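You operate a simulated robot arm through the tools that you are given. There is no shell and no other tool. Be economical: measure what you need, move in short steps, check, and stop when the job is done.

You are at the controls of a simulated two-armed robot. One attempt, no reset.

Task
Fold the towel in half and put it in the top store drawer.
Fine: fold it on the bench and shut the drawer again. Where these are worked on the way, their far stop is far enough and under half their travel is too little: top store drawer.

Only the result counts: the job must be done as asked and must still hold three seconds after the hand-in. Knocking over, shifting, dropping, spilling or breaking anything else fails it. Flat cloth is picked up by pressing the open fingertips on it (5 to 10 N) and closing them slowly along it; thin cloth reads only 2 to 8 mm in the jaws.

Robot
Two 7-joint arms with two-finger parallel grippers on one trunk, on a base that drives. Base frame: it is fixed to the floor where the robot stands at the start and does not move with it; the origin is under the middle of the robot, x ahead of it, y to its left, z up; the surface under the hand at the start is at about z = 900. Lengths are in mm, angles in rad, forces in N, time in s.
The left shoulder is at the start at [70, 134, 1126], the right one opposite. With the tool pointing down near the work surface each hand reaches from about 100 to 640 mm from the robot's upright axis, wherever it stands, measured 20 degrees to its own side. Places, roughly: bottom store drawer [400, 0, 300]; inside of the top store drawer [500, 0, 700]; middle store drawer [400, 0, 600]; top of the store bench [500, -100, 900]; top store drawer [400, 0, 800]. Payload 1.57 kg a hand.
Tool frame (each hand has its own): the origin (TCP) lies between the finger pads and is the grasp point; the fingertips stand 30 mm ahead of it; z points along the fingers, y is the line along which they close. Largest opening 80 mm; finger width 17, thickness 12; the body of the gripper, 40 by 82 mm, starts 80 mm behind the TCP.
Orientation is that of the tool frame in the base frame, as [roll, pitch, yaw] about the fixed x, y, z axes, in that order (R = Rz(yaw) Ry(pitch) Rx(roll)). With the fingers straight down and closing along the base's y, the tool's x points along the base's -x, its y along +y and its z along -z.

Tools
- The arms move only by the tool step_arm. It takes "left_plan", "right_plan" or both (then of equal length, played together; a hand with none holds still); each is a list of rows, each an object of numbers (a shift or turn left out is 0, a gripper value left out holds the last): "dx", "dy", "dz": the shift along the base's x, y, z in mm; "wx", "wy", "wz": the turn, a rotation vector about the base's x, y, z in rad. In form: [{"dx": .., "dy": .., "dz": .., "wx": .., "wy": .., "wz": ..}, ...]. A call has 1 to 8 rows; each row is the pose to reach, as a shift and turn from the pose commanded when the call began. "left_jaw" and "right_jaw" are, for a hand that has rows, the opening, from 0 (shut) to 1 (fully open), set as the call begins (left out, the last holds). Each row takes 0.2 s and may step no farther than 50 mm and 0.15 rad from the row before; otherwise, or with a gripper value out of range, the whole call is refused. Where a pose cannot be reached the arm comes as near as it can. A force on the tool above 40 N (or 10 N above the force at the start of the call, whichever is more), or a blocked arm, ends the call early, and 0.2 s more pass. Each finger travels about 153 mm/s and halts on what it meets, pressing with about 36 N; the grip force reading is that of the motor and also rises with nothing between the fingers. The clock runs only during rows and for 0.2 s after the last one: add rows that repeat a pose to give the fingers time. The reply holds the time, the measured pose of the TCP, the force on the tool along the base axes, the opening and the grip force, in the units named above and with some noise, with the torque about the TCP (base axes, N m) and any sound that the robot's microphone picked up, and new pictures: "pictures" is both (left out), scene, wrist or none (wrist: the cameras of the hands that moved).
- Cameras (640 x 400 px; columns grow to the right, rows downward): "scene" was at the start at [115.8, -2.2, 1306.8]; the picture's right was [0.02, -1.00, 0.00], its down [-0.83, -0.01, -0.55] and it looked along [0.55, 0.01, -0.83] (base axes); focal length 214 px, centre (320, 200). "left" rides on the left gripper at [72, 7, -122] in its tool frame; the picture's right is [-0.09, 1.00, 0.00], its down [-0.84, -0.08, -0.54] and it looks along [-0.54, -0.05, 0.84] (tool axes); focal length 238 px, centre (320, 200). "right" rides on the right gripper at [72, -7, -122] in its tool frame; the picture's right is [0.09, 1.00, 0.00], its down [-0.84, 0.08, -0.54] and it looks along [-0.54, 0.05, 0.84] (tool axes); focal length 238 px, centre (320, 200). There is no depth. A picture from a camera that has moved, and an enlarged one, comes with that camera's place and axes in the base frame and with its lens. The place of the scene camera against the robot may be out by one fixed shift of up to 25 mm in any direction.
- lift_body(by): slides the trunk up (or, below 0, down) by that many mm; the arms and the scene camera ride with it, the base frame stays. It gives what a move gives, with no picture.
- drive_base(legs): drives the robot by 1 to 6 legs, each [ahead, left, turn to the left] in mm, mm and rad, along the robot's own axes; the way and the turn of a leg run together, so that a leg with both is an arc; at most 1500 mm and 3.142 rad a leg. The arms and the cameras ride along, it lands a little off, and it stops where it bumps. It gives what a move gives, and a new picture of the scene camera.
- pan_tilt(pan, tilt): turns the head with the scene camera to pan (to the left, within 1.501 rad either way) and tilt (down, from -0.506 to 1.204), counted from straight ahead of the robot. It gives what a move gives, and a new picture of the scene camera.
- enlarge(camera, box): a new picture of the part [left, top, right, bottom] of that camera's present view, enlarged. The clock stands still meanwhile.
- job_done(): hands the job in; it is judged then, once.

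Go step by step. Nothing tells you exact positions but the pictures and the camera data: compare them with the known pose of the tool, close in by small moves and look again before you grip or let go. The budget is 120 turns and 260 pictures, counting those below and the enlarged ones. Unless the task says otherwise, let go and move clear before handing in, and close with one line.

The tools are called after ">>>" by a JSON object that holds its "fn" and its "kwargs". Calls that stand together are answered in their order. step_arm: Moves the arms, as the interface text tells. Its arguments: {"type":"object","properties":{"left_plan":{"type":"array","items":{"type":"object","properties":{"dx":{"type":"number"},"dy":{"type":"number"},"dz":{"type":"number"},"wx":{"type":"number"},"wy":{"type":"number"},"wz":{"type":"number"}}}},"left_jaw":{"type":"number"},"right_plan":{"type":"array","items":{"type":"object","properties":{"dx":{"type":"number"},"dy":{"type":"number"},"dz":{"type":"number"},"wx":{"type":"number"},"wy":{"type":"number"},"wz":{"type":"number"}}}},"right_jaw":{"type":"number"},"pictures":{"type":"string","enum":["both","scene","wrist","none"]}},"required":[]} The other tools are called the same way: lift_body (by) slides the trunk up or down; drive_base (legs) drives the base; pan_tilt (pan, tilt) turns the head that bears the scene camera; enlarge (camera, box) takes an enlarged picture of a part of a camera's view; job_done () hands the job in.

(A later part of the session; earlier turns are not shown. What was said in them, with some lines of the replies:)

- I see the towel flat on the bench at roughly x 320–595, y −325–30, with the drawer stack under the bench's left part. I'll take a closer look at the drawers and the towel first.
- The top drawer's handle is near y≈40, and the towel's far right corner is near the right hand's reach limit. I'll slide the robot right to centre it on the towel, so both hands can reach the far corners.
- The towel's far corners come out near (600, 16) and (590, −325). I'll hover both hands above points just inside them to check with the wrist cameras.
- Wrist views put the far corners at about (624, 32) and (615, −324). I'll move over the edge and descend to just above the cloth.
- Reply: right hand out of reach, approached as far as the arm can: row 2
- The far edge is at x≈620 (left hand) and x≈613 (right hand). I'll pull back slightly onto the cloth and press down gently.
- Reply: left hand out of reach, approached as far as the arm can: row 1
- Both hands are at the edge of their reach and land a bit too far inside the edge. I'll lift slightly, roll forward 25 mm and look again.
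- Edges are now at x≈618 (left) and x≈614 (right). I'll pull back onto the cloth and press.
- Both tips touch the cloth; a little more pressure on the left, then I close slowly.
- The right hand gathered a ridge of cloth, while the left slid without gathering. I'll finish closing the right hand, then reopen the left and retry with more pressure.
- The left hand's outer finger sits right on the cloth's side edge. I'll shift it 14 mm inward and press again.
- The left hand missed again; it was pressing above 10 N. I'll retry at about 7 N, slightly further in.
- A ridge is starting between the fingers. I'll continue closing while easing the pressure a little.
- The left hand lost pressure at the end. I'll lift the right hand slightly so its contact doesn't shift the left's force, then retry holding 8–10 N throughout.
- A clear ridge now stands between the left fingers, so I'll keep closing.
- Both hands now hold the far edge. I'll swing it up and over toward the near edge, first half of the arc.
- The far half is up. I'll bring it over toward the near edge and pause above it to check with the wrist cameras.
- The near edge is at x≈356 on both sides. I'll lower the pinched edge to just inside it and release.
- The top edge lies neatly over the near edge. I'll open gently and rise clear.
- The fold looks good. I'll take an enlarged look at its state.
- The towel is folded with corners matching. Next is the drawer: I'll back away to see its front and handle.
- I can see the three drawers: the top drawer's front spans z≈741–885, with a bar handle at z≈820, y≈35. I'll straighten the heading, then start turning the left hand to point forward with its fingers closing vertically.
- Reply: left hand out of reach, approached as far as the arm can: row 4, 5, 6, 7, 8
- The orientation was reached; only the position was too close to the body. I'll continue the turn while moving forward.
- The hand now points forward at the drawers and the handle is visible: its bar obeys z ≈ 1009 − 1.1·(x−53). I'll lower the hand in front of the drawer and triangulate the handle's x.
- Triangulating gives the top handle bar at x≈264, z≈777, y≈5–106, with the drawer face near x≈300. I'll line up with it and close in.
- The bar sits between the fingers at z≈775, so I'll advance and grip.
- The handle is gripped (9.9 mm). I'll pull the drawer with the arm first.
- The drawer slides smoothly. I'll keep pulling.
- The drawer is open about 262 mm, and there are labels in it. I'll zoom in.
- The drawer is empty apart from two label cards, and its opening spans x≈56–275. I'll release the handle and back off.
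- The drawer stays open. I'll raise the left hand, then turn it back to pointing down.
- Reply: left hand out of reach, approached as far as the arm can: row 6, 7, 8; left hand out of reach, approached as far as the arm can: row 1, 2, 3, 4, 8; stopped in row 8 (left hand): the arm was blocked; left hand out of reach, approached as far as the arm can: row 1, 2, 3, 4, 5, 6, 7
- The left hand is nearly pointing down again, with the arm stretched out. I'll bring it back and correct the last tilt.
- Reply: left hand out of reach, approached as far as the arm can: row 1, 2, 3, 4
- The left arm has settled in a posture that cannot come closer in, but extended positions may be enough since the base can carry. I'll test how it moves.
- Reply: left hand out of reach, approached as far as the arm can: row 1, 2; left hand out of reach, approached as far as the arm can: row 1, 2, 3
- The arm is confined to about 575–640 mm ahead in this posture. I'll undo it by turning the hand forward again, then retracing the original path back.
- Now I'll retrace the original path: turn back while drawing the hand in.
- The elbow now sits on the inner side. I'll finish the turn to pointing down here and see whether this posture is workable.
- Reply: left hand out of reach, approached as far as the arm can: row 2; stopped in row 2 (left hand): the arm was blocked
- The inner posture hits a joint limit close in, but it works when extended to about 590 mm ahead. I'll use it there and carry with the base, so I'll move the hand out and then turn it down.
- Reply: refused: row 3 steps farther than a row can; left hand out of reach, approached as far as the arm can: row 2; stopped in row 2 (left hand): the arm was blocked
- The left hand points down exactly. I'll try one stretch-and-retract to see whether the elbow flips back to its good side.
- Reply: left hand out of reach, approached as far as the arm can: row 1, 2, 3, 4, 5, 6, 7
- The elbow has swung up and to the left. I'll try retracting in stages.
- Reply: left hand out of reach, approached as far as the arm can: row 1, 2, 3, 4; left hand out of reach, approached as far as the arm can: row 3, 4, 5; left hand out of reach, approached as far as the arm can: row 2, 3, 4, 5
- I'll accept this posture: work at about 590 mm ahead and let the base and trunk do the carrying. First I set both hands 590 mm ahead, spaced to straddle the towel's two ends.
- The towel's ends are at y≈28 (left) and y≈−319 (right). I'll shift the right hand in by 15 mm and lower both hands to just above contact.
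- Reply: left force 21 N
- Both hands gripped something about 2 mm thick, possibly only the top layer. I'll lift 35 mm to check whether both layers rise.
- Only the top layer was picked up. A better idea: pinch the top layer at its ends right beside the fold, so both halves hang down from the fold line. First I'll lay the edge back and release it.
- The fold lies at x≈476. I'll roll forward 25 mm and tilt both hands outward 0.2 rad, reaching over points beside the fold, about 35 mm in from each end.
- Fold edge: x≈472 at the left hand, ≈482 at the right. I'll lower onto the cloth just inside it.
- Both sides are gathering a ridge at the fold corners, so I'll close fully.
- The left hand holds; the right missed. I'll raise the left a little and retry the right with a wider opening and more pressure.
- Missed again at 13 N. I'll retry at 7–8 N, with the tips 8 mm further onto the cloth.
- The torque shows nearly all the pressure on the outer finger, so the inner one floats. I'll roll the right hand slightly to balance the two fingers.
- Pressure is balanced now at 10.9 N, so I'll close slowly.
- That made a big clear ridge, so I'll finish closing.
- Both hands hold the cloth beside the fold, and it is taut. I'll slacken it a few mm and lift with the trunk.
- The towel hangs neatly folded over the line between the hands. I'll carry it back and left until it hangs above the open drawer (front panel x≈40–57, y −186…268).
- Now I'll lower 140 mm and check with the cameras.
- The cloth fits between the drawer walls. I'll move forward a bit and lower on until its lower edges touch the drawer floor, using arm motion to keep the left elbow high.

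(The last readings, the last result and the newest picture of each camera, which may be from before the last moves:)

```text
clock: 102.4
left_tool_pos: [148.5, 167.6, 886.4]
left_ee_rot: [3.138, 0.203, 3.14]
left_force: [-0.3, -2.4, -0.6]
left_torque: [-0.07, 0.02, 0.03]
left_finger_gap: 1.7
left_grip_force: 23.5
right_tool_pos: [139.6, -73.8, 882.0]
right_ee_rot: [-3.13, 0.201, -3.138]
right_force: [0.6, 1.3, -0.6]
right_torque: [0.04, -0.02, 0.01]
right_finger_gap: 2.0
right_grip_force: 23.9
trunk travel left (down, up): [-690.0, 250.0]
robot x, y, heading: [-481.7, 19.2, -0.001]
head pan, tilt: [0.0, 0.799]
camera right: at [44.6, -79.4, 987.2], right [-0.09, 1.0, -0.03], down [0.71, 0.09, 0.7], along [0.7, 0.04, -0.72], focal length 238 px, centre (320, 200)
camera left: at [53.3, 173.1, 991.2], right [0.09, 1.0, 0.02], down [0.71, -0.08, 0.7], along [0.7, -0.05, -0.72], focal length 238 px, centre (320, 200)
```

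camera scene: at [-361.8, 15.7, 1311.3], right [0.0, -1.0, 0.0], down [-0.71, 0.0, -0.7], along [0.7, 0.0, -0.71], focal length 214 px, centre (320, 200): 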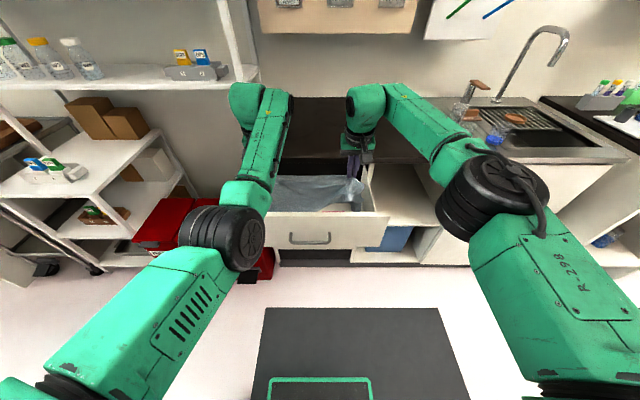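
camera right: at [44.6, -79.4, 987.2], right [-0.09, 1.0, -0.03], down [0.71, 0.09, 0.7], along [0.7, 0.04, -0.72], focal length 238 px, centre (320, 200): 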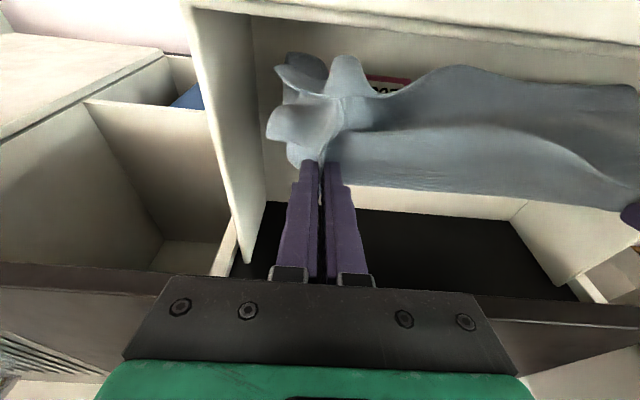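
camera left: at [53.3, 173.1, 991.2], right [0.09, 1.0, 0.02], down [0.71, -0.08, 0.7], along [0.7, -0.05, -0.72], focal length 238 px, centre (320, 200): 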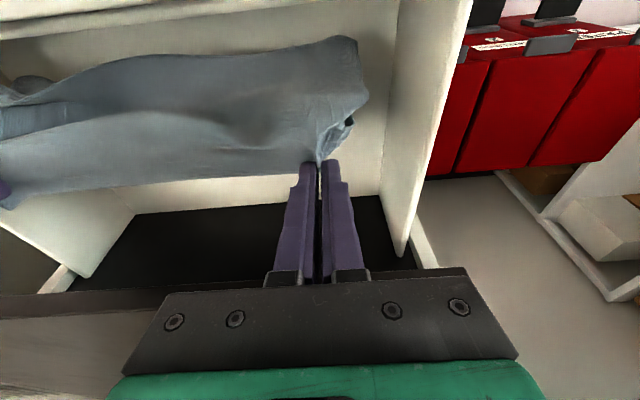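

The arm lowers fine. Now I'll alternate small lowering and forward moves so both halves trail and lie down together.

>>> {"fn": "step_arm", "kwargs": {"left_plan": [{"dz": -15}, {"dz": -30}], "right_plan": [{"dz": -15}, {"dz": -30}], "pictures": "none"}}

>>> {"fn": "drive_base", "kwargs": {"legs": [[25, 0, 0]]}}

>>> {"fn": "step_arm", "kwargs": {"left_plan": [{"dz": -15}, {"dz": -28}], "right_plan": [{"dz": -15}, {"dz": -28}], "pictures": "wrist"}}

```text
clock: 103.0
left_tool_pos: [147.8, 166.2, 855.9]
left_ee_rot: [3.138, 0.197, 3.141]
left_force: [-0.4, -1.5, 0.1]
left_torque: [-0.02, 0.01, 0.0]
left_finger_gap: 1.9
left_grip_force: 24.0
right_tool_pos: [141.8, -74.4, 853.1]
right_ee_rot: [-3.128, 0.202, -3.138]
right_force: [0.5, 0.5, -1.3]
right_torque: [0.03, 0.01, -0.01]
right_finger_gap: 2.5
right_grip_force: 24.0
trunk travel left (down, up): [-690.0, 250.0]
robot x, y, heading: [-481.5, 18.6, -0.001]
head pan, tilt: [0.0, 0.799]
```

```text
clock: 103.8
left_tool_pos: [169.9, 165.6, 859.3]
left_ee_rot: [3.14, 0.205, -3.141]
left_force: [0.0, -1.7, 0.3]
left_torque: [-0.03, -0.02, 0.02]
left_finger_gap: 2.2
left_grip_force: 23.0
right_tool_pos: [164.6, -73.3, 855.1]
right_ee_rot: [-3.129, 0.205, -3.14]
right_force: [-0.3, 1.2, 0.2]
right_torque: [0.03, 0.01, 0.04]
right_finger_gap: 2.2
right_grip_force: 23.9
trunk travel left (down, up): [-690.0, 250.0]
robot x, y, heading: [-453.9, 18.2, -0.002]
head pan, tilt: [0.0, 0.799]
camera scene: at [-336.0, 15.7, 1311.2], right [0.0, -1.0, 0.0], down [-0.71, 0.0, -0.7], along [0.7, 0.0, -0.71], focal length 214 px, centre (320, 200)
```

scene: 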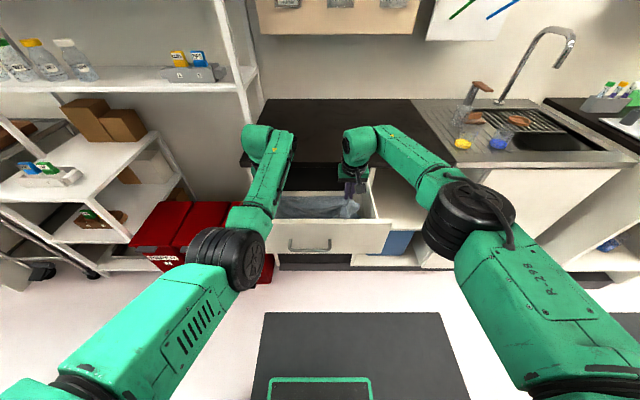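

```text
clock: 104.4
left_tool_pos: [172.6, 166.7, 828.5]
left_ee_rot: [3.141, 0.202, 3.14]
left_force: [0.8, -2.0, -0.4]
left_torque: [-0.07, 0.01, 0.03]
left_finger_gap: 2.0
left_grip_force: 23.8
right_tool_pos: [166.6, -74.0, 824.0]
right_ee_rot: [-3.13, 0.199, -3.141]
right_force: [0.0, 1.9, -0.3]
right_torque: [0.05, 0.03, -0.02]
right_finger_gap: 2.2
right_grip_force: 24.4
trunk travel left (down, up): [-690.0, 250.0]
robot x, y, heading: [-457.0, 17.9, -0.002]
head pan, tilt: [0.0, 0.799]
camera right: at [71.8, -78.6, 928.3], right [-0.09, 1.0, -0.03], down [0.71, 0.09, 0.7], along [0.7, 0.04, -0.72], focal length 238 px, centre (320, 200)
camera left: at [77.4, 173.1, 933.7], right [0.09, 1.0, 0.02], down [0.71, -0.08, 0.7], along [0.7, -0.05, -0.72], focal length 238 px, centre (320, 200)
```

right: 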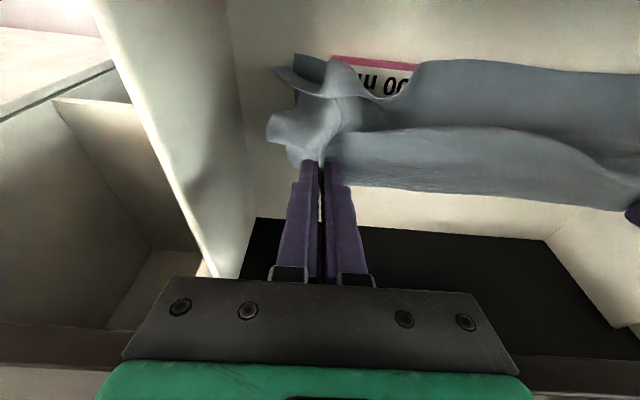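
left: 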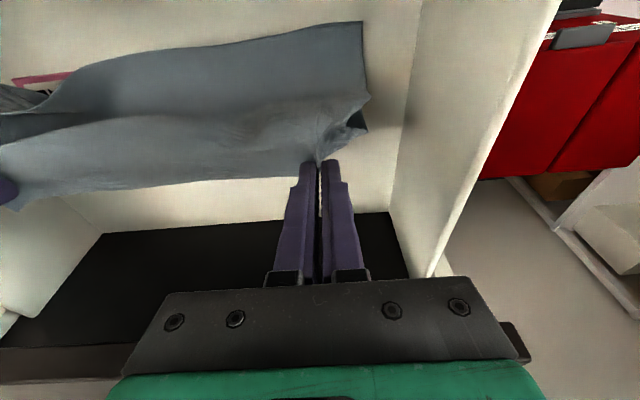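

>>> {"fn": "drive_base", "kwargs": {"legs": [[28, 0, 0]]}}

>>> {"fn": "step_arm", "kwargs": {"left_plan": [{"dz": -12}, {"dz": -25}], "right_plan": [{"dz": -12}, {"dz": -22}], "pictures": "none"}}

>>> {"fn": "drive_base", "kwargs": {"legs": [[25, 0, 0]]}}

>>> {"fn": "step_arm", "kwargs": {"left_plan": [{"dz": -10}, {"dz": -20}], "right_plan": [{"dz": -10}, {"dz": -18}], "pictures": "wrist"}}

```text
clock: 105.2
left_tool_pos: [196.6, 167.0, 830.4]
left_ee_rot: [3.141, 0.203, 3.139]
left_force: [-0.6, -1.7, -0.5]
left_torque: [-0.02, 0.01, 0.0]
left_finger_gap: 1.7
left_grip_force: 23.6
right_tool_pos: [192.6, -73.5, 825.0]
right_ee_rot: [-3.13, 0.204, -3.139]
right_force: [0.0, 1.4, -0.5]
right_torque: [0.06, -0.02, 0.01]
right_finger_gap: 2.6
right_grip_force: 23.8
trunk travel left (down, up): [-690.0, 250.0]
robot x, y, heading: [-430.2, 18.0, 0.001]
head pan, tilt: [0.0, 0.799]
camera scene: at [-309.1, 15.8, 1311.2], right [0.0, -1.0, 0.0], down [-0.72, 0.0, -0.7], along [0.7, 0.0, -0.72], focal length 214 px, centre (320, 200)
```

scene: 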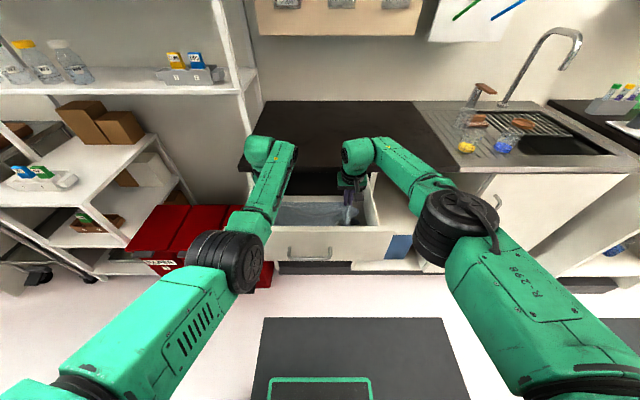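

```text
clock: 105.8
left_tool_pos: [196.8, 166.6, 803.8]
left_ee_rot: [3.139, 0.201, -3.141]
left_force: [-0.5, -0.2, -0.8]
left_torque: [-0.05, 0.01, -0.02]
left_finger_gap: 1.9
left_grip_force: 23.7
right_tool_pos: [194.9, -73.5, 801.4]
right_ee_rot: [-3.132, 0.2, -3.14]
right_force: [0.2, 1.2, 0.2]
right_torque: [0.0, 0.02, 0.02]
right_finger_gap: 2.3
right_grip_force: 23.8
trunk travel left (down, up): [-690.0, 250.0]
robot x, y, heading: [-430.9, 18.2, 0.001]
head pan, tilt: [0.0, 0.799]
```

```text
clock: 106.6
left_tool_pos: [220.0, 165.4, 807.2]
left_ee_rot: [3.14, 0.202, -3.14]
left_force: [-0.7, -0.6, 0.6]
left_torque: [-0.02, -0.01, -0.01]
left_finger_gap: 2.2
left_grip_force: 23.3
right_tool_pos: [218.8, -73.9, 802.6]
right_ee_rot: [-3.127, 0.206, -3.14]
right_force: [-1.2, 1.2, -0.4]
right_torque: [0.05, -0.01, -0.03]
right_finger_gap: 2.6
right_grip_force: 23.7
trunk travel left (down, up): [-690.0, 250.0]
robot x, y, heading: [-409.0, 21.5, 0.004]
head pan, tilt: [0.0, 0.799]
camera scene: at [-283.9, 15.8, 1311.2], right [0.0, -1.0, 0.0], down [-0.72, 0.0, -0.7], along [0.7, 0.0, -0.72], focal length 214 px, centre (320, 200)
```

scene: 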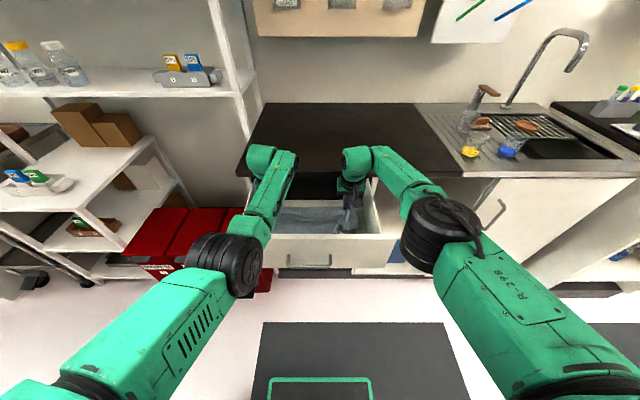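

```text
clock: 107.2
left_tool_pos: [222.8, 166.8, 784.5]
left_ee_rot: [3.14, 0.201, -3.141]
left_force: [0.4, -1.1, 0.3]
left_torque: [-0.02, 0.01, 0.0]
left_finger_gap: 2.1
left_grip_force: 23.4
right_tool_pos: [217.5, -73.7, 784.4]
right_ee_rot: [-3.13, 0.202, -3.14]
right_force: [1.2, 0.5, 0.1]
right_torque: [0.08, 0.0, -0.03]
right_finger_gap: 2.3
right_grip_force: 23.9
trunk travel left (down, up): [-690.0, 250.0]
robot x, y, heading: [-411.4, 17.8, 0.003]
head pan, tilt: [0.0, 0.799]
camera right: at [122.3, -78.3, 888.3], right [-0.09, 1.0, -0.03], down [0.71, 0.08, 0.7], along [0.7, 0.04, -0.72], focal length 238 px, centre (320, 200)
camera left: at [127.8, 172.6, 889.4], right [0.09, 1.0, 0.02], down [0.71, -0.08, 0.7], along [0.7, -0.05, -0.72], focal length 238 px, centre (320, 200)
```

right: 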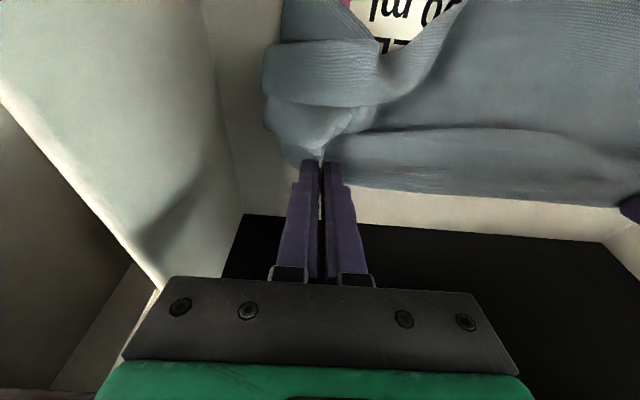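
left: 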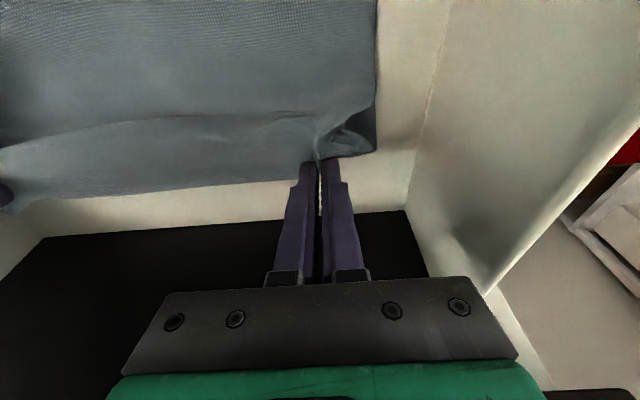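

The towel is draped inside with both halves toward the front. I'll lower a little more and release.

>>> {"fn": "step_arm", "kwargs": {"left_plan": [{"dz": -12}, {"dz": -24}, {"dx": 3, "dz": -34}], "right_plan": [{"dz": -12}, {"dz": -24}, {"dx": 3, "dz": -34}], "pictures": "none"}}

>>> {"fn": "step_arm", "kwargs": {"left_plan": [{"dz": 0}, {"dz": 0}, {"dz": 0}], "right_plan": [{"dz": 0}, {"dz": 0}, {"dz": 0}], "left_jaw": 0.25, "right_jaw": 0.25, "pictures": "wrist"}}

```text
clock: 108.0
left_tool_pos: [228.2, 166.3, 763.7]
left_ee_rot: [-3.141, 0.218, 3.141]
left_force: [0.4, -0.6, 0.7]
left_torque: [-0.03, -0.03, -0.03]
left_finger_gap: 2.0
left_grip_force: 23.2
left hand out of reach, approached as far as the arm can: row 3
right_tool_pos: [211.4, -72.4, 761.6]
right_ee_rot: [-3.129, 0.203, -3.139]
right_force: [-0.1, 0.7, 1.1]
right_torque: [0.02, -0.01, -0.01]
right_finger_gap: 2.0
right_grip_force: 23.6
right hand out of reach, approached as far as the arm can: row 1, 2, 3
trunk travel left (down, up): [-690.0, 250.0]
robot x, y, heading: [-406.1, 19.5, 0.002]
head pan, tilt: [0.0, 0.799]
```

```text
clock: 108.8
left_tool_pos: [228.1, 166.1, 764.5]
left_ee_rot: [-3.142, 0.216, 3.139]
left_force: [-0.1, -0.5, 0.7]
left_torque: [0.01, -0.03, -0.03]
left_finger_gap: 19.8
left_grip_force: 0.1
right_tool_pos: [212.2, -73.5, 761.7]
right_ee_rot: [-3.131, 0.204, -3.139]
right_force: [-1.1, -0.3, -0.7]
right_torque: [0.0, 0.02, -0.01]
right_finger_gap: 20.1
right_grip_force: 0.0
trunk travel left (down, up): [-690.0, 250.0]
robot x, y, heading: [-407.1, 23.2, 0.002]
head pan, tilt: [0.0, 0.799]
camera right: at [116.1, -78.6, 865.9], right [-0.09, 1.0, -0.03], down [0.71, 0.09, 0.7], along [0.7, 0.04, -0.72], focal length 238 px, centre (320, 200)
camera left: at [131.3, 172.2, 867.1], right [0.09, 1.0, 0.02], down [0.7, -0.08, 0.71], along [0.71, -0.05, -0.7], focal length 238 px, centre (320, 200)
```

right: 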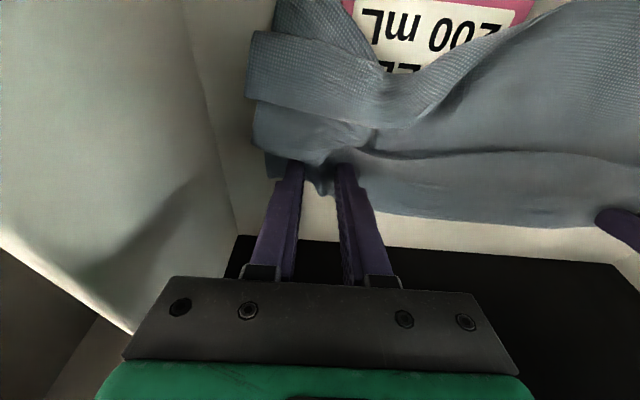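
left: 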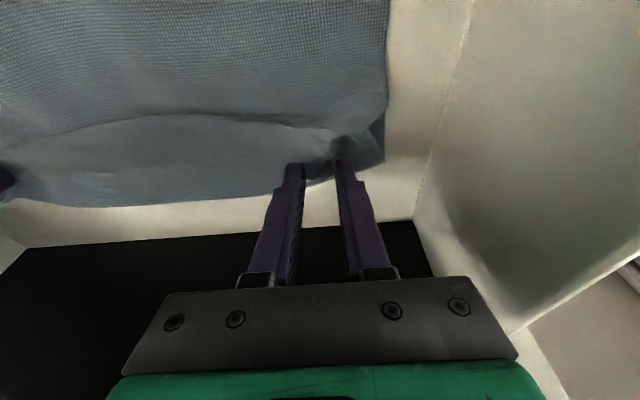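

Released. Now I'll raise the hands straight up with the trunk and look.

>>> {"fn": "step_arm", "kwargs": {"left_plan": [{"dz": 10}, {"dz": 30}, {"dz": 60}, {"dz": 90}], "right_plan": [{"dz": 10}, {"dz": 30}, {"dz": 60}, {"dz": 90}], "pictures": "none"}}

>>> {"fn": "lift_body", "kwargs": {"by": 180}}

>>> {"fn": "enlarge", "kwargs": {"camera": "right", "box": [0, 0, 640, 400]}}

>>> {"fn": "enlarge", "kwargs": {"camera": "left", "box": [0, 0, 640, 400]}}

>>> {"fn": "enlarge", "kwargs": {"camera": "scene", "box": [200, 130, 440, 280]}}

```text
clock: 109.8
left_tool_pos: [226.1, 168.5, 843.1]
left_ee_rot: [3.138, 0.201, -3.142]
left_force: [-0.8, -0.4, 0.4]
left_torque: [-0.01, -0.01, 0.01]
left_finger_gap: 20.1
left_grip_force: 0.2
right_tool_pos: [211.6, -74.5, 854.7]
right_ee_rot: [-3.13, 0.202, -3.138]
right_force: [-1.0, -0.1, 0.2]
right_torque: [0.01, 0.05, -0.01]
right_finger_gap: 19.8
right_grip_force: 0.0
trunk travel left (down, up): [-690.0, 250.0]
robot x, y, heading: [-405.2, 18.4, 0.001]
head pan, tilt: [0.0, 0.799]
```

```text
clock: 111.8
left_tool_pos: [228.0, 168.0, 1021.7]
left_ee_rot: [3.138, 0.2, -3.141]
left_force: [-0.1, -1.8, -0.1]
left_torque: [-0.01, 0.0, -0.02]
left_finger_gap: 20.1
left_grip_force: 0.0
right_tool_pos: [212.6, -74.1, 1034.6]
right_ee_rot: [-3.13, 0.2, -3.137]
right_force: [0.2, 0.7, -1.1]
right_torque: [0.0, -0.01, -0.03]
right_finger_gap: 19.9
right_grip_force: 0.1
trunk travel left (down, up): [-870.0, 70.0]
robot x, y, heading: [-406.8, 18.3, 0.003]
head pan, tilt: [0.0, 0.799]
```

```text
1.00 times, centred on (320, 200) of right (not enlarged: the box is as wide or as high as the picture)
camera zoom: at [116.3, -79.4, 1138.7], right [-0.09, 1.0, -0.03], down [0.71, 0.09, 0.7], along [0.7, 0.04, -0.72], focal length 238 px, centre (320, 200)
```

zoom: 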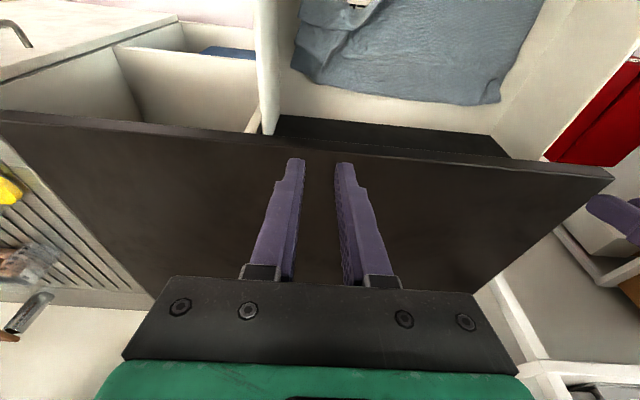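

```text
1.00 times, centred on (320, 200) of left (not enlarged: the box is as wide or as high as the picture)
camera zoom: at [132.0, 174.0, 1126.8], right [0.09, 1.0, 0.02], down [0.71, -0.08, 0.7], along [0.7, -0.05, -0.72], focal length 238 px, centre (320, 200)
```

zoom: 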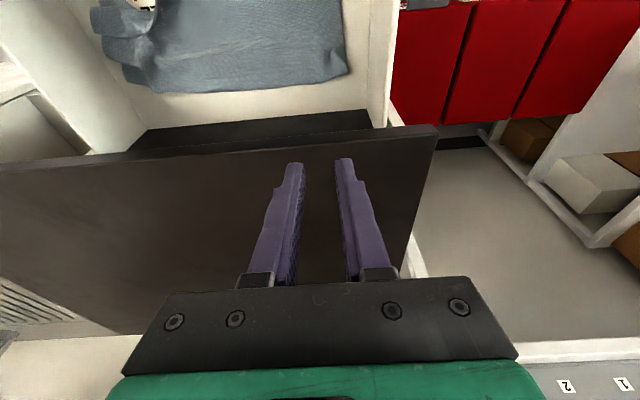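

```text
2.67 times, centred on (320, 205) of scene
camera zoom: at [-280.1, 15.8, 1490.7], right [0.0, -1.0, 0.0], down [-0.72, 0.0, -0.7], along [0.7, 0.0, -0.72], focal length 572 px, centre (320, 187)
```

zoom: 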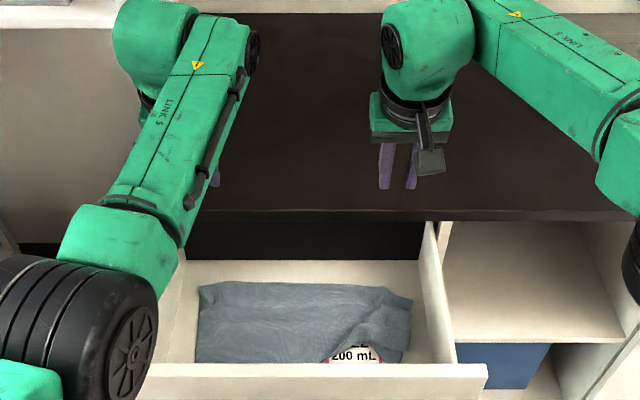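

The towel lies neatly folded in the drawer. To close it, I'll back off, lower the right hand in front of the handle bar and push.

>>> {"fn": "drive_base", "kwargs": {"legs": [[-190, 0, 0], [0, 25, 0]]}}

>>> {"fn": "step_arm", "kwargs": {"right_plan": [{"dx": -25, "dy": 17, "wy": 0.1}, {"dx": -50, "dy": 35, "wx": -0.01, "wy": 0.2}, {"dx": -75, "dy": 53, "wx": -0.01, "wy": 0.2}, {"dx": -100, "dy": 70, "wx": -0.01, "wy": 0.2}, {"dx": -125, "dy": 88, "dz": -15, "wx": -0.01, "wy": 0.2}, {"dx": -150, "dy": 105, "dz": -30, "wx": -0.01, "wy": 0.2}], "right_jaw": 0.6, "pictures": "both"}}

```text
clock: 113.8
left_tool_pos: [37.3, 187.7, 1023.1]
left_ee_rot: [3.133, 0.2, 3.14]
left_force: [-1.0, -0.1, -0.1]
left_torque: [0.03, 0.01, -0.05]
left_finger_gap: 19.9
left_grip_force: 0.1
right_tool_pos: [24.0, -53.8, 1033.2]
right_ee_rot: [-3.133, 0.2, -3.14]
right_force: [-0.6, -0.3, -0.5]
right_torque: [0.05, -0.01, 0.03]
right_finger_gap: 20.0
right_grip_force: 0.0
trunk travel left (down, up): [-870.0, 70.0]
robot x, y, heading: [-595.6, 40.7, 0.003]
head pan, tilt: [0.0, 0.799]
camera scene: at [-468.0, 33.3, 1490.7], right [0.0, -1.0, -0.01], down [-0.72, 0.0, -0.7], along [0.7, 0.0, -0.72], focal length 214 px, centre (320, 200)
```

scene: 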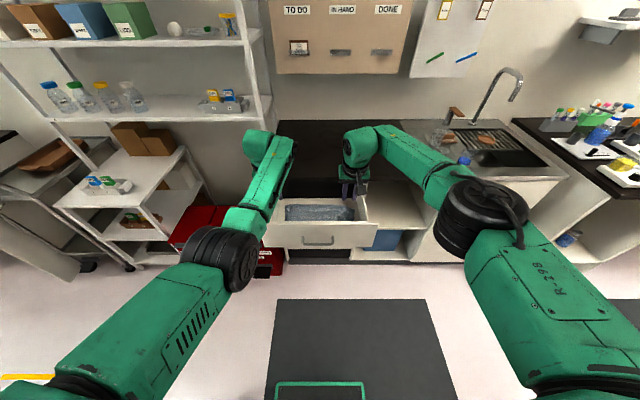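

```text
clock: 115.2
left_tool_pos: [39.0, 194.3, 1021.3]
left_ee_rot: [3.14, 0.201, 3.141]
left_force: [0.3, -0.3, -0.1]
left_torque: [-0.01, 0.01, -0.02]
left_finger_gap: 19.9
left_grip_force: 0.0
right_tool_pos: [-128.0, 55.4, 1004.6]
right_ee_rot: [-3.119, 0.0, -3.14]
right_force: [1.3, -0.4, 0.1]
right_torque: [0.02, 0.01, 0.0]
right_finger_gap: 48.2
right_grip_force: 0.1
trunk travel left (down, up): [-870.0, 70.0]
robot x, y, heading: [-594.9, 43.2, -0.003]
head pan, tilt: [0.0, 0.799]
camera scene: at [-468.4, 41.5, 1490.8], right [0.0, -1.0, 0.0], down [-0.72, 0.0, -0.7], along [0.7, 0.0, -0.72], focal length 214 px, centre (320, 200)
camera right: at [-200.8, 51.9, 1126.0], right [-0.09, 1.0, -0.02], down [0.84, 0.09, 0.54], along [0.54, 0.03, -0.84], focal length 238 px, centre (320, 200)
```

scene: 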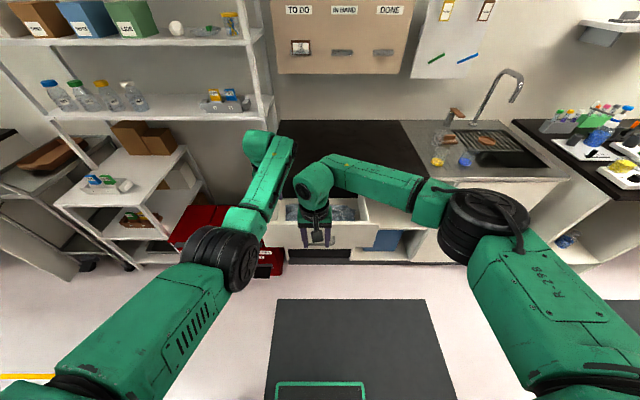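
right: 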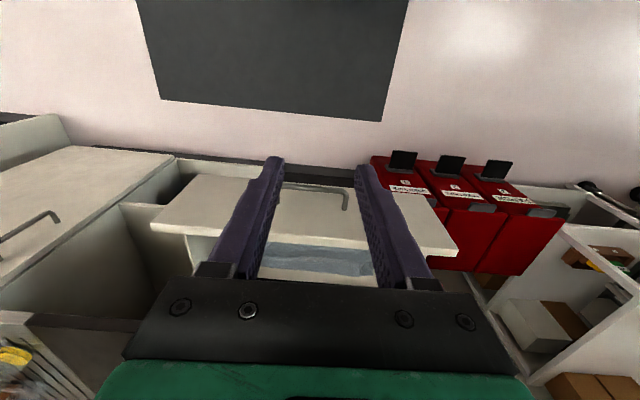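

The right hand is in front of the handle. I'll lower it to bar height.

>>> {"fn": "step_arm", "kwargs": {"right_plan": [{"dz": -40}, {"dz": -80}, {"dz": -120}, {"dz": -160}, {"dz": -195}, {"dz": -215}], "pictures": "wrist"}}

```text
clock: 116.6
left_tool_pos: [38.0, 193.6, 1022.3]
left_ee_rot: [3.14, 0.201, -3.14]
left_force: [-0.1, -0.7, -0.1]
left_torque: [-0.04, 0.02, 0.01]
left_finger_gap: 20.1
left_grip_force: 0.0
right_tool_pos: [-128.7, 54.0, 789.3]
right_ee_rot: [-3.119, 0.004, -3.135]
right_force: [-0.1, 0.4, -0.1]
right_torque: [0.04, 0.0, 0.0]
right_finger_gap: 48.0
right_grip_force: 0.2
trunk travel left (down, up): [-870.0, 70.0]
robot x, y, heading: [-595.8, 44.7, 0.003]
head pan, tilt: [0.0, 0.799]
camera right: at [-201.3, 50.0, 910.7], right [-0.1, 0.99, -0.02], down [0.83, 0.09, 0.54], along [0.54, 0.03, -0.84], focal length 238 px, centre (320, 200)
```

right: 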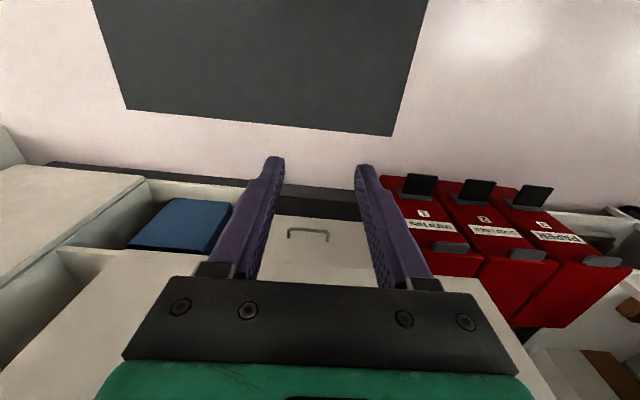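

>>> {"fn": "drive_base", "kwargs": {"legs": [[115, 0, 0]]}}

>>> {"fn": "drive_base", "kwargs": {"legs": [[80, 0, 0]]}}

```text
clock: 117.8
left_tool_pos: [152.4, 195.0, 1023.9]
left_ee_rot: [3.139, 0.203, -3.138]
left_force: [-0.6, -0.4, -0.3]
left_torque: [-0.03, 0.01, 0.04]
left_finger_gap: 20.3
left_grip_force: 0.0
right_tool_pos: [-12.9, 54.4, 789.2]
right_ee_rot: [-3.119, 0.003, -3.133]
right_force: [-1.1, 0.3, -0.2]
right_torque: [-0.02, 0.0, -0.03]
right_finger_gap: 48.1
right_grip_force: 0.0
trunk travel left (down, up): [-870.0, 70.0]
robot x, y, heading: [-476.0, 43.6, 0.007]
head pan, tilt: [0.0, 0.799]
camera scene: at [-355.2, 41.7, 1491.0], right [0.0, -1.0, 0.0], down [-0.72, 0.0, -0.7], along [0.7, 0.0, -0.72], focal length 214 px, centre (320, 200)
```

scene: 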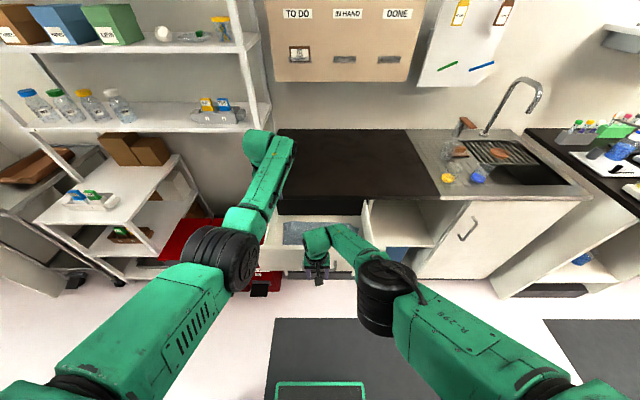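

```text
clock: 118.8
left_tool_pos: [229.6, 193.9, 1025.2]
left_ee_rot: [3.138, 0.206, -3.141]
left_force: [0.7, 0.2, -0.2]
left_torque: [0.0, -0.01, -0.02]
left_finger_gap: 20.1
left_grip_force: 0.0
right_tool_pos: [64.1, 54.1, 790.8]
right_ee_rot: [-3.121, 0.007, -3.137]
right_force: [-0.4, 0.1, 0.3]
right_torque: [0.0, 0.0, 0.02]
right_finger_gap: 48.3
right_grip_force: 0.2
trunk travel left (down, up): [-870.0, 70.0]
robot x, y, heading: [-398.2, 45.3, 0.001]
head pan, tilt: [0.0, 0.799]
camera scene: at [-279.3, 41.7, 1491.4], right [0.0, -1.0, 0.0], down [-0.71, 0.0, -0.7], along [0.7, 0.0, -0.71], focal length 214 px, centre (320, 200)
```

scene: 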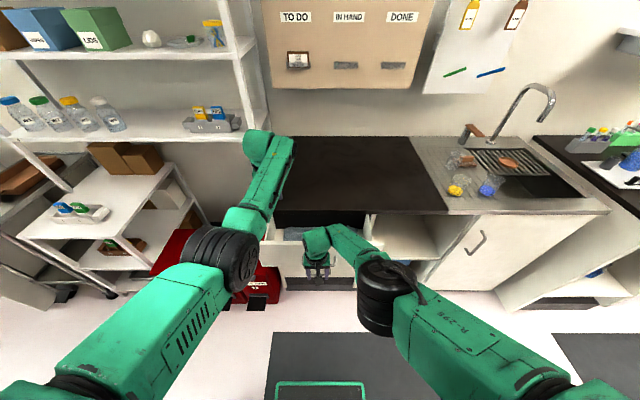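

>>> {"fn": "drive_base", "kwargs": {"legs": [[130, 0, 0]]}}

>>> {"fn": "enlarge", "kwargs": {"camera": "scene", "box": [220, 180, 460, 330]}}

```text
clock: 120.1
left_tool_pos: [358.5, 194.5, 1023.6]
left_ee_rot: [3.14, 0.202, -3.139]
left_force: [-0.1, -0.3, -0.9]
left_torque: [0.03, -0.01, -0.01]
left_finger_gap: 20.5
left_grip_force: 0.0
right_tool_pos: [194.2, 55.8, 790.2]
right_ee_rot: [-3.122, 0.006, -3.137]
right_force: [0.0, -0.4, -0.3]
right_torque: [-0.01, 0.01, 0.01]
right_finger_gap: 47.9
right_grip_force: 0.1
trunk travel left (down, up): [-870.0, 70.0]
robot x, y, heading: [-268.8, 48.4, -0.001]
head pan, tilt: [0.0, 0.799]
camera scene: at [-148.3, 42.1, 1491.0], right [0.0, -1.0, 0.0], down [-0.72, 0.0, -0.7], along [0.7, 0.0, -0.72], focal length 214 px, centre (320, 200)
```

scene: 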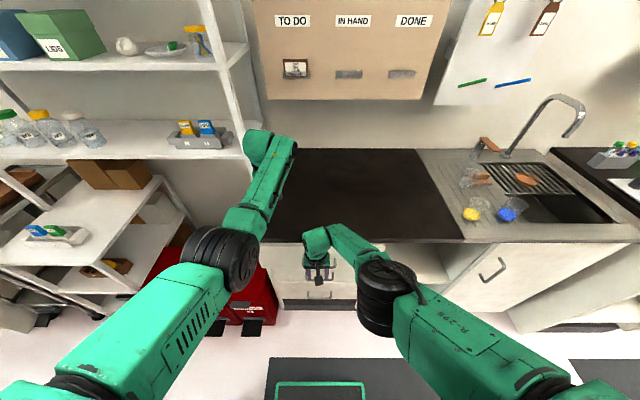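

```text
2.67 times, centred on (340, 255) of scene
camera zoom: at [-148.3, 42.1, 1491.0], right [0.0, -1.0, 0.0], down [-0.72, 0.0, -0.7], along [0.7, 0.0, -0.72], focal length 572 px, centre (267, 53)
```

zoom: 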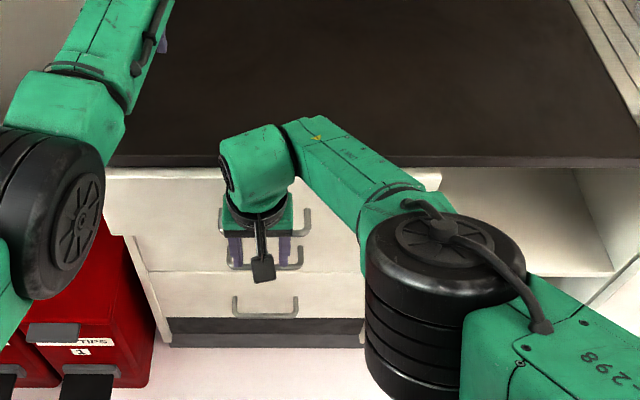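

The drawer is almost shut. I'll do the last ~55 mm gently with the arm.

>>> {"fn": "step_arm", "kwargs": {"right_plan": [{"dx": 12}, {"dx": 24}, {"dx": 36}, {"dx": 46}, {"dx": 54}, {"dx": 60}], "pictures": "scene"}}

```text
clock: 121.5
left_tool_pos: [362.3, 195.4, 1021.9]
left_ee_rot: [3.138, 0.2, -3.14]
left_force: [-0.5, 0.9, 0.2]
left_torque: [0.02, -0.01, 0.0]
left_finger_gap: 20.1
left_grip_force: 0.1
right_tool_pos: [202.7, 52.1, 794.5]
right_ee_rot: [-3.123, 0.002, -3.135]
right_force: [-0.3, 0.3, 0.3]
right_torque: [0.03, 0.02, -0.03]
right_finger_gap: 48.2
right_grip_force: 0.3
right hand out of reach, approached as far as the arm can: row 1, 2, 3, 4, 5, 6
trunk travel left (down, up): [-870.0, 70.0]
robot x, y, heading: [-271.8, 41.4, 0.001]
head pan, tilt: [0.0, 0.799]
camera scene: at [-144.5, 42.1, 1490.6], right [0.0, -1.0, 0.0], down [-0.72, 0.0, -0.7], along [0.7, 0.0, -0.72], focal length 214 px, centre (320, 200)
```

scene: 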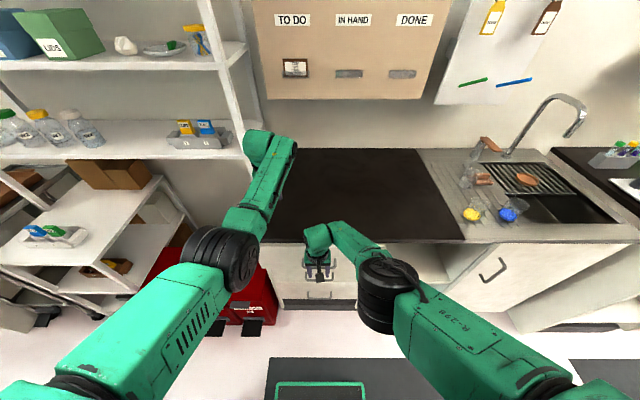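

The arm is at its reach limit, so I'll use the base for the rest in short legs.

>>> {"fn": "drive_base", "kwargs": {"legs": [[35, 0, 0]]}}

>>> {"fn": "drive_base", "kwargs": {"legs": [[15, 0, 0]]}}

>>> {"fn": "enlarge", "kwargs": {"camera": "scene", "box": [240, 200, 440, 325]}}

```text
clock: 122.5
left_tool_pos: [391.3, 195.8, 1023.2]
left_ee_rot: [3.14, 0.201, -3.141]
left_force: [0.0, 0.0, 0.2]
left_torque: [0.0, 0.01, -0.01]
left_finger_gap: 19.9
left_grip_force: 0.0
right_tool_pos: [225.4, 54.6, 794.5]
right_ee_rot: [-3.121, -0.012, -3.139]
right_force: [-6.8, 0.4, 3.3]
right_torque: [-0.09, -0.88, -0.09]
right_finger_gap: 47.9
right_grip_force: 0.1
trunk travel left (down, up): [-870.0, 70.0]
robot x, y, heading: [-240.7, 40.2, 0.008]
head pan, tilt: [0.0, 0.799]
stopped in leg 1: the force on the tool passed its limit at 116 N (the readings are from after the stop); the commanded pose is now the measured one
camera scene: at [-115.4, 41.8, 1490.9], right [0.0, -1.0, 0.0], down [-0.72, 0.0, -0.7], along [0.7, 0.0, -0.72], focal length 214 px, centre (320, 200)
```

scene: 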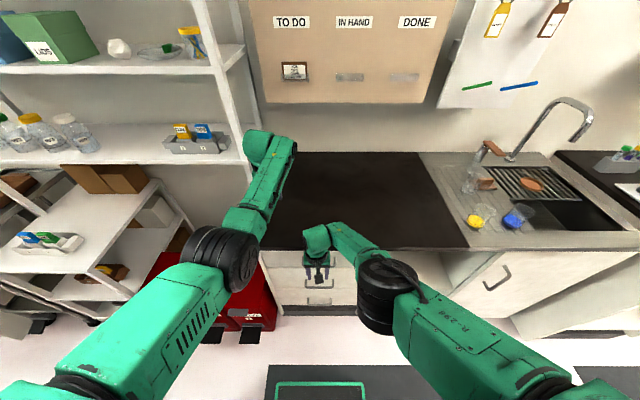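

```text
clock: 123.3
left_tool_pos: [396.1, 195.7, 1025.0]
left_ee_rot: [3.136, 0.204, 3.141]
left_force: [-0.6, -0.6, -0.6]
left_torque: [0.0, -0.02, -0.01]
left_finger_gap: 19.9
left_grip_force: 0.0
right_tool_pos: [224.8, 55.2, 792.7]
right_ee_rot: [-3.122, -0.029, -3.141]
right_force: [-17.8, -0.2, 7.6]
right_torque: [-0.12, -2.18, -0.22]
right_finger_gap: 48.2
right_grip_force: 0.0
trunk travel left (down, up): [-870.0, 70.0]
robot x, y, heading: [-231.2, 42.9, 0.003]
head pan, tilt: [0.0, 0.799]
stopped in leg 1: the robot was blocked; the commanded pose is now the measured one
camera scene: at [-112.4, 41.3, 1491.4], right [0.0, -1.0, 0.0], down [-0.71, 0.0, -0.7], along [0.7, 0.0, -0.71], focal length 214 px, centre (320, 200)
```

scene: 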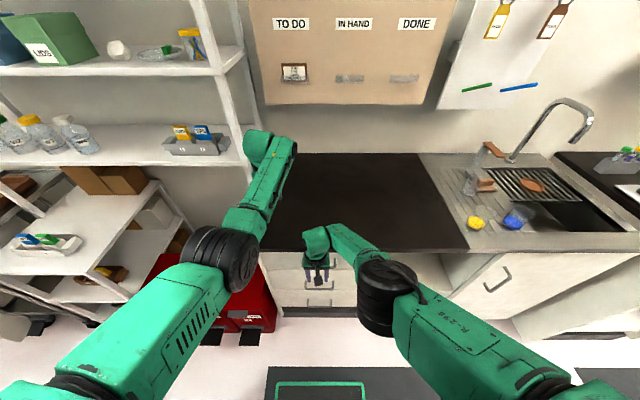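

```text
3.20 times, centred on (340, 262) of scene
camera zoom: at [-112.4, 41.3, 1491.4], right [0.0, -1.0, 0.0], down [-0.71, 0.0, -0.7], along [0.7, 0.0, -0.71], focal length 686 px, centre (256, 0)
```

zoom: 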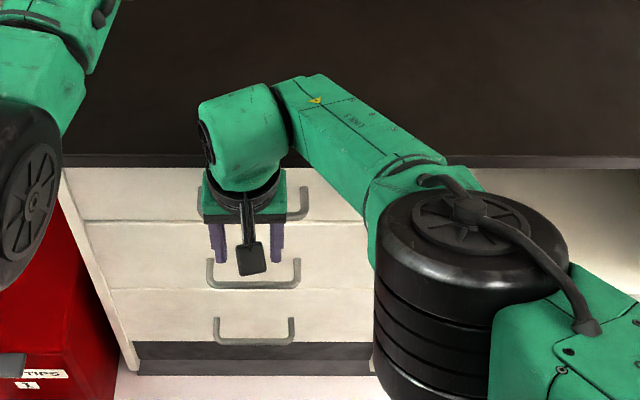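

The hand's body has met the bench edge (contact about 120 mm above the TCP), and the drawer still has ~25 mm to go. I'll back off and tilt the right hand so its fingers point forward under the bench edge.

>>> {"fn": "drive_base", "kwargs": {"legs": [[-60, 0, 0]]}}

>>> {"fn": "step_arm", "kwargs": {"right_plan": [{"wy": -0.13}, {"wy": -0.26}, {"wy": -0.39}, {"wy": -0.52}, {"wy": -0.65}], "pictures": "wrist"}}

```text
clock: 124.2
left_tool_pos: [347.4, 195.0, 1016.7]
left_ee_rot: [3.139, 0.191, -3.138]
left_force: [0.3, -0.7, -0.3]
left_torque: [-0.01, 0.04, -0.03]
left_finger_gap: 20.1
left_grip_force: 0.2
right_tool_pos: [174.5, 54.3, 786.6]
right_ee_rot: [-3.118, -0.038, 3.141]
right_force: [0.5, 0.1, 0.2]
right_torque: [0.0, 0.04, 0.04]
right_finger_gap: 48.0
right_grip_force: 0.1
trunk travel left (down, up): [-870.0, 70.0]
robot x, y, heading: [-290.7, 47.3, 0.001]
head pan, tilt: [0.0, 0.799]
camera scene: at [-155.7, 42.4, 1489.7], right [0.0, -1.0, 0.0], down [-0.72, 0.0, -0.69], along [0.69, 0.0, -0.72], focal length 214 px, centre (320, 200)
```

scene: 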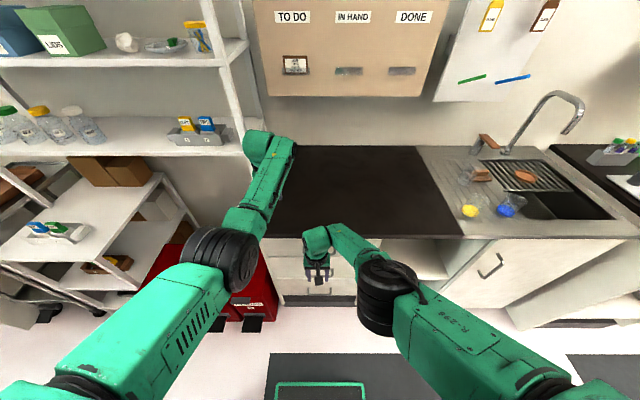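

```text
clock: 125.5
left_tool_pos: [341.4, 195.0, 1021.3]
left_ee_rot: [3.138, 0.199, -3.139]
left_force: [-0.7, 0.0, 0.3]
left_torque: [0.01, -0.03, 0.05]
left_finger_gap: 20.3
left_grip_force: 0.1
right_tool_pos: [170.3, 53.7, 791.8]
right_ee_rot: [-3.117, 0.619, -3.141]
right_force: [-0.3, -0.4, -0.3]
right_torque: [0.03, -0.02, -0.03]
right_finger_gap: 48.2
right_grip_force: 0.0
trunk travel left (down, up): [-870.0, 70.0]
robot x, y, heading: [-289.5, 44.3, 0.004]
head pan, tilt: [0.0, 0.799]
camera right: at [39.8, 50.2, 848.4], right [-0.06, 1.0, -0.07], down [0.37, 0.09, 0.93], along [0.93, 0.03, -0.37], focal length 238 px, centre (320, 200)
```

right: 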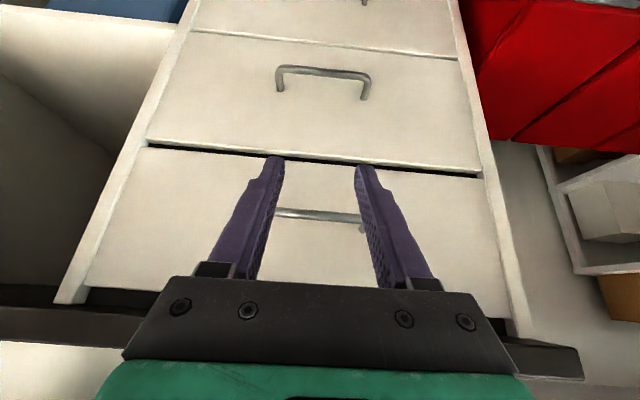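

The bar is now at about x≈253 (closed is 264). I'll push forward with the tilted fingers.

>>> {"fn": "drive_base", "kwargs": {"legs": [[50, 0, 0]]}}

>>> {"fn": "step_arm", "kwargs": {"right_plan": [{"dx": 5}, {"dx": 10}, {"dx": 15}, {"dx": 20}, {"dx": 25}, {"dx": 30}], "pictures": "wrist"}}

```text
clock: 126.4
left_tool_pos: [383.8, 195.7, 1025.6]
left_ee_rot: [3.137, 0.206, -3.14]
left_force: [-0.3, 0.3, 0.9]
left_torque: [0.02, -0.03, -0.03]
left_finger_gap: 20.0
left_grip_force: 0.0
right_tool_pos: [213.7, 53.6, 793.6]
right_ee_rot: [-3.119, 0.625, -3.141]
right_force: [0.1, 0.3, -0.5]
right_torque: [0.02, -0.03, 0.01]
right_finger_gap: 48.1
right_grip_force: 0.1
trunk travel left (down, up): [-870.0, 70.0]
robot x, y, heading: [-244.8, 42.5, -0.001]
head pan, tilt: [0.0, 0.799]
camera scene: at [-125.7, 41.8, 1491.6], right [0.0, -1.0, 0.0], down [-0.71, 0.0, -0.7], along [0.7, 0.0, -0.71], focal length 214 px, centre (320, 200)
```

scene: 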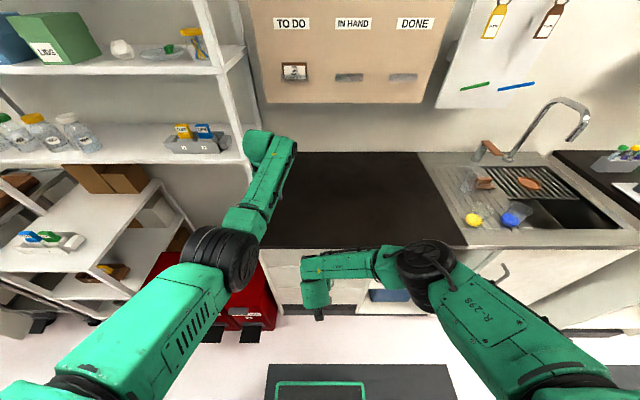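

```text
clock: 127.8
left_tool_pos: [385.0, 195.3, 1023.6]
left_ee_rot: [3.139, 0.202, -3.139]
left_force: [0.5, 0.6, 0.2]
left_torque: [0.03, 0.01, -0.04]
left_finger_gap: 19.8
left_grip_force: 0.0
right_tool_pos: [241.3, 54.6, 790.4]
right_ee_rot: [-3.12, 0.613, -3.139]
right_force: [-26.4, -1.7, -9.3]
right_torque: [-0.25, 0.67, 0.59]
right_finger_gap: 46.1
right_grip_force: 0.1
trunk travel left (down, up): [-870.0, 70.0]
robot x, y, heading: [-247.5, 45.4, 0.0]
head pan, tilt: [0.0, 0.799]
camera right: at [110.9, 50.6, 848.3], right [-0.06, 1.0, -0.07], down [0.37, 0.09, 0.92], along [0.93, 0.03, -0.38], focal length 238 px, centre (320, 200)
```

right: 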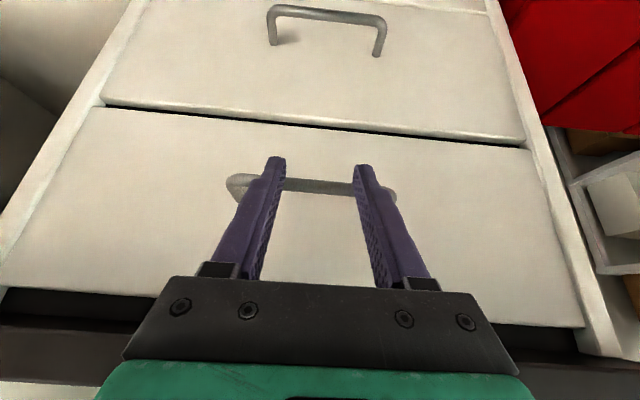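

The push met a firm stop (26 N) at the predicted closed position. I'll back away and check that it's flush.

>>> {"fn": "drive_base", "kwargs": {"legs": [[-200, 0, 0]]}}

>>> {"fn": "enlarge", "kwargs": {"camera": "right", "box": [0, 0, 640, 400]}}

>>> {"fn": "enlarge", "kwargs": {"camera": "scene", "box": [220, 120, 460, 270]}}

```text
clock: 129.4
left_tool_pos: [187.8, 194.3, 1019.2]
left_ee_rot: [3.138, 0.197, -3.141]
left_force: [0.2, -1.0, -0.2]
left_torque: [-0.02, 0.03, 0.01]
left_finger_gap: 20.3
left_grip_force: 0.1
right_tool_pos: [48.0, 52.7, 789.2]
right_ee_rot: [-3.117, 0.616, -3.141]
right_force: [-0.3, -0.8, 0.3]
right_torque: [0.0, 0.0, 0.02]
right_finger_gap: 47.7
right_grip_force: 0.1
trunk travel left (down, up): [-870.0, 70.0]
robot x, y, heading: [-443.4, 42.2, -0.0]
head pan, tilt: [0.0, 0.799]
camera scene: at [-316.1, 41.6, 1490.3], right [0.0, -1.0, 0.0], down [-0.72, 0.0, -0.7], along [0.7, 0.0, -0.72], focal length 214 px, centre (320, 200)
```

scene: 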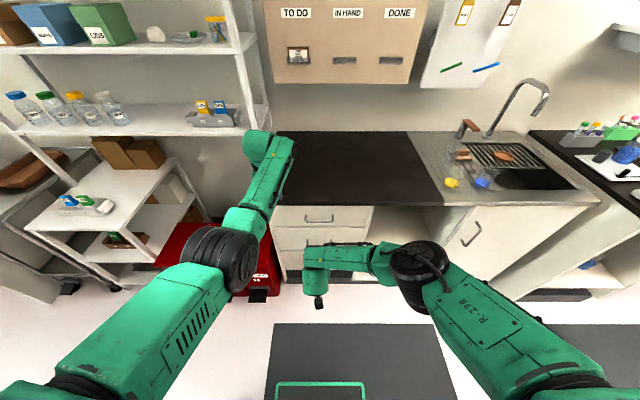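

```text
1.00 times, centred on (320, 200) of right (not enlarged: the box is as wide or as high as the picture)
camera zoom: at [-82.8, 49.4, 847.7], right [-0.06, 1.0, -0.07], down [0.37, 0.09, 0.92], along [0.93, 0.03, -0.38], focal length 238 px, centre (320, 200)
```

zoom: 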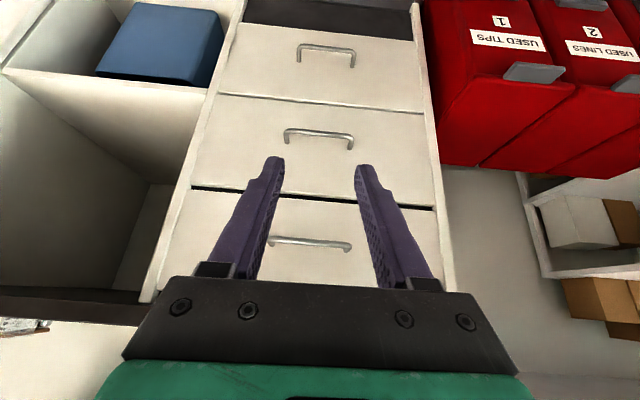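

```text
2.67 times, centred on (340, 195) of scene
camera zoom: at [-316.1, 41.6, 1490.3], right [0.0, -1.0, 0.0], down [-0.72, 0.0, -0.7], along [0.7, 0.0, -0.72], focal length 572 px, centre (267, 213)
```

zoom: 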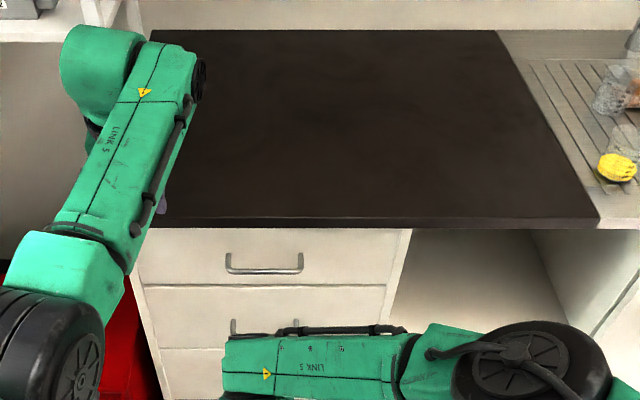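

The top drawer is shut flush, the bench is clear, and both hands are free and clear of everything. I'll hand in.

>>> {"fn": "job_done", "kwargs": {}}

```text
The job is handed in.
```

The towel was folded in half on the bench and is in the top store drawer. The drawer is shut, both hands are clear, and the job is handed in.
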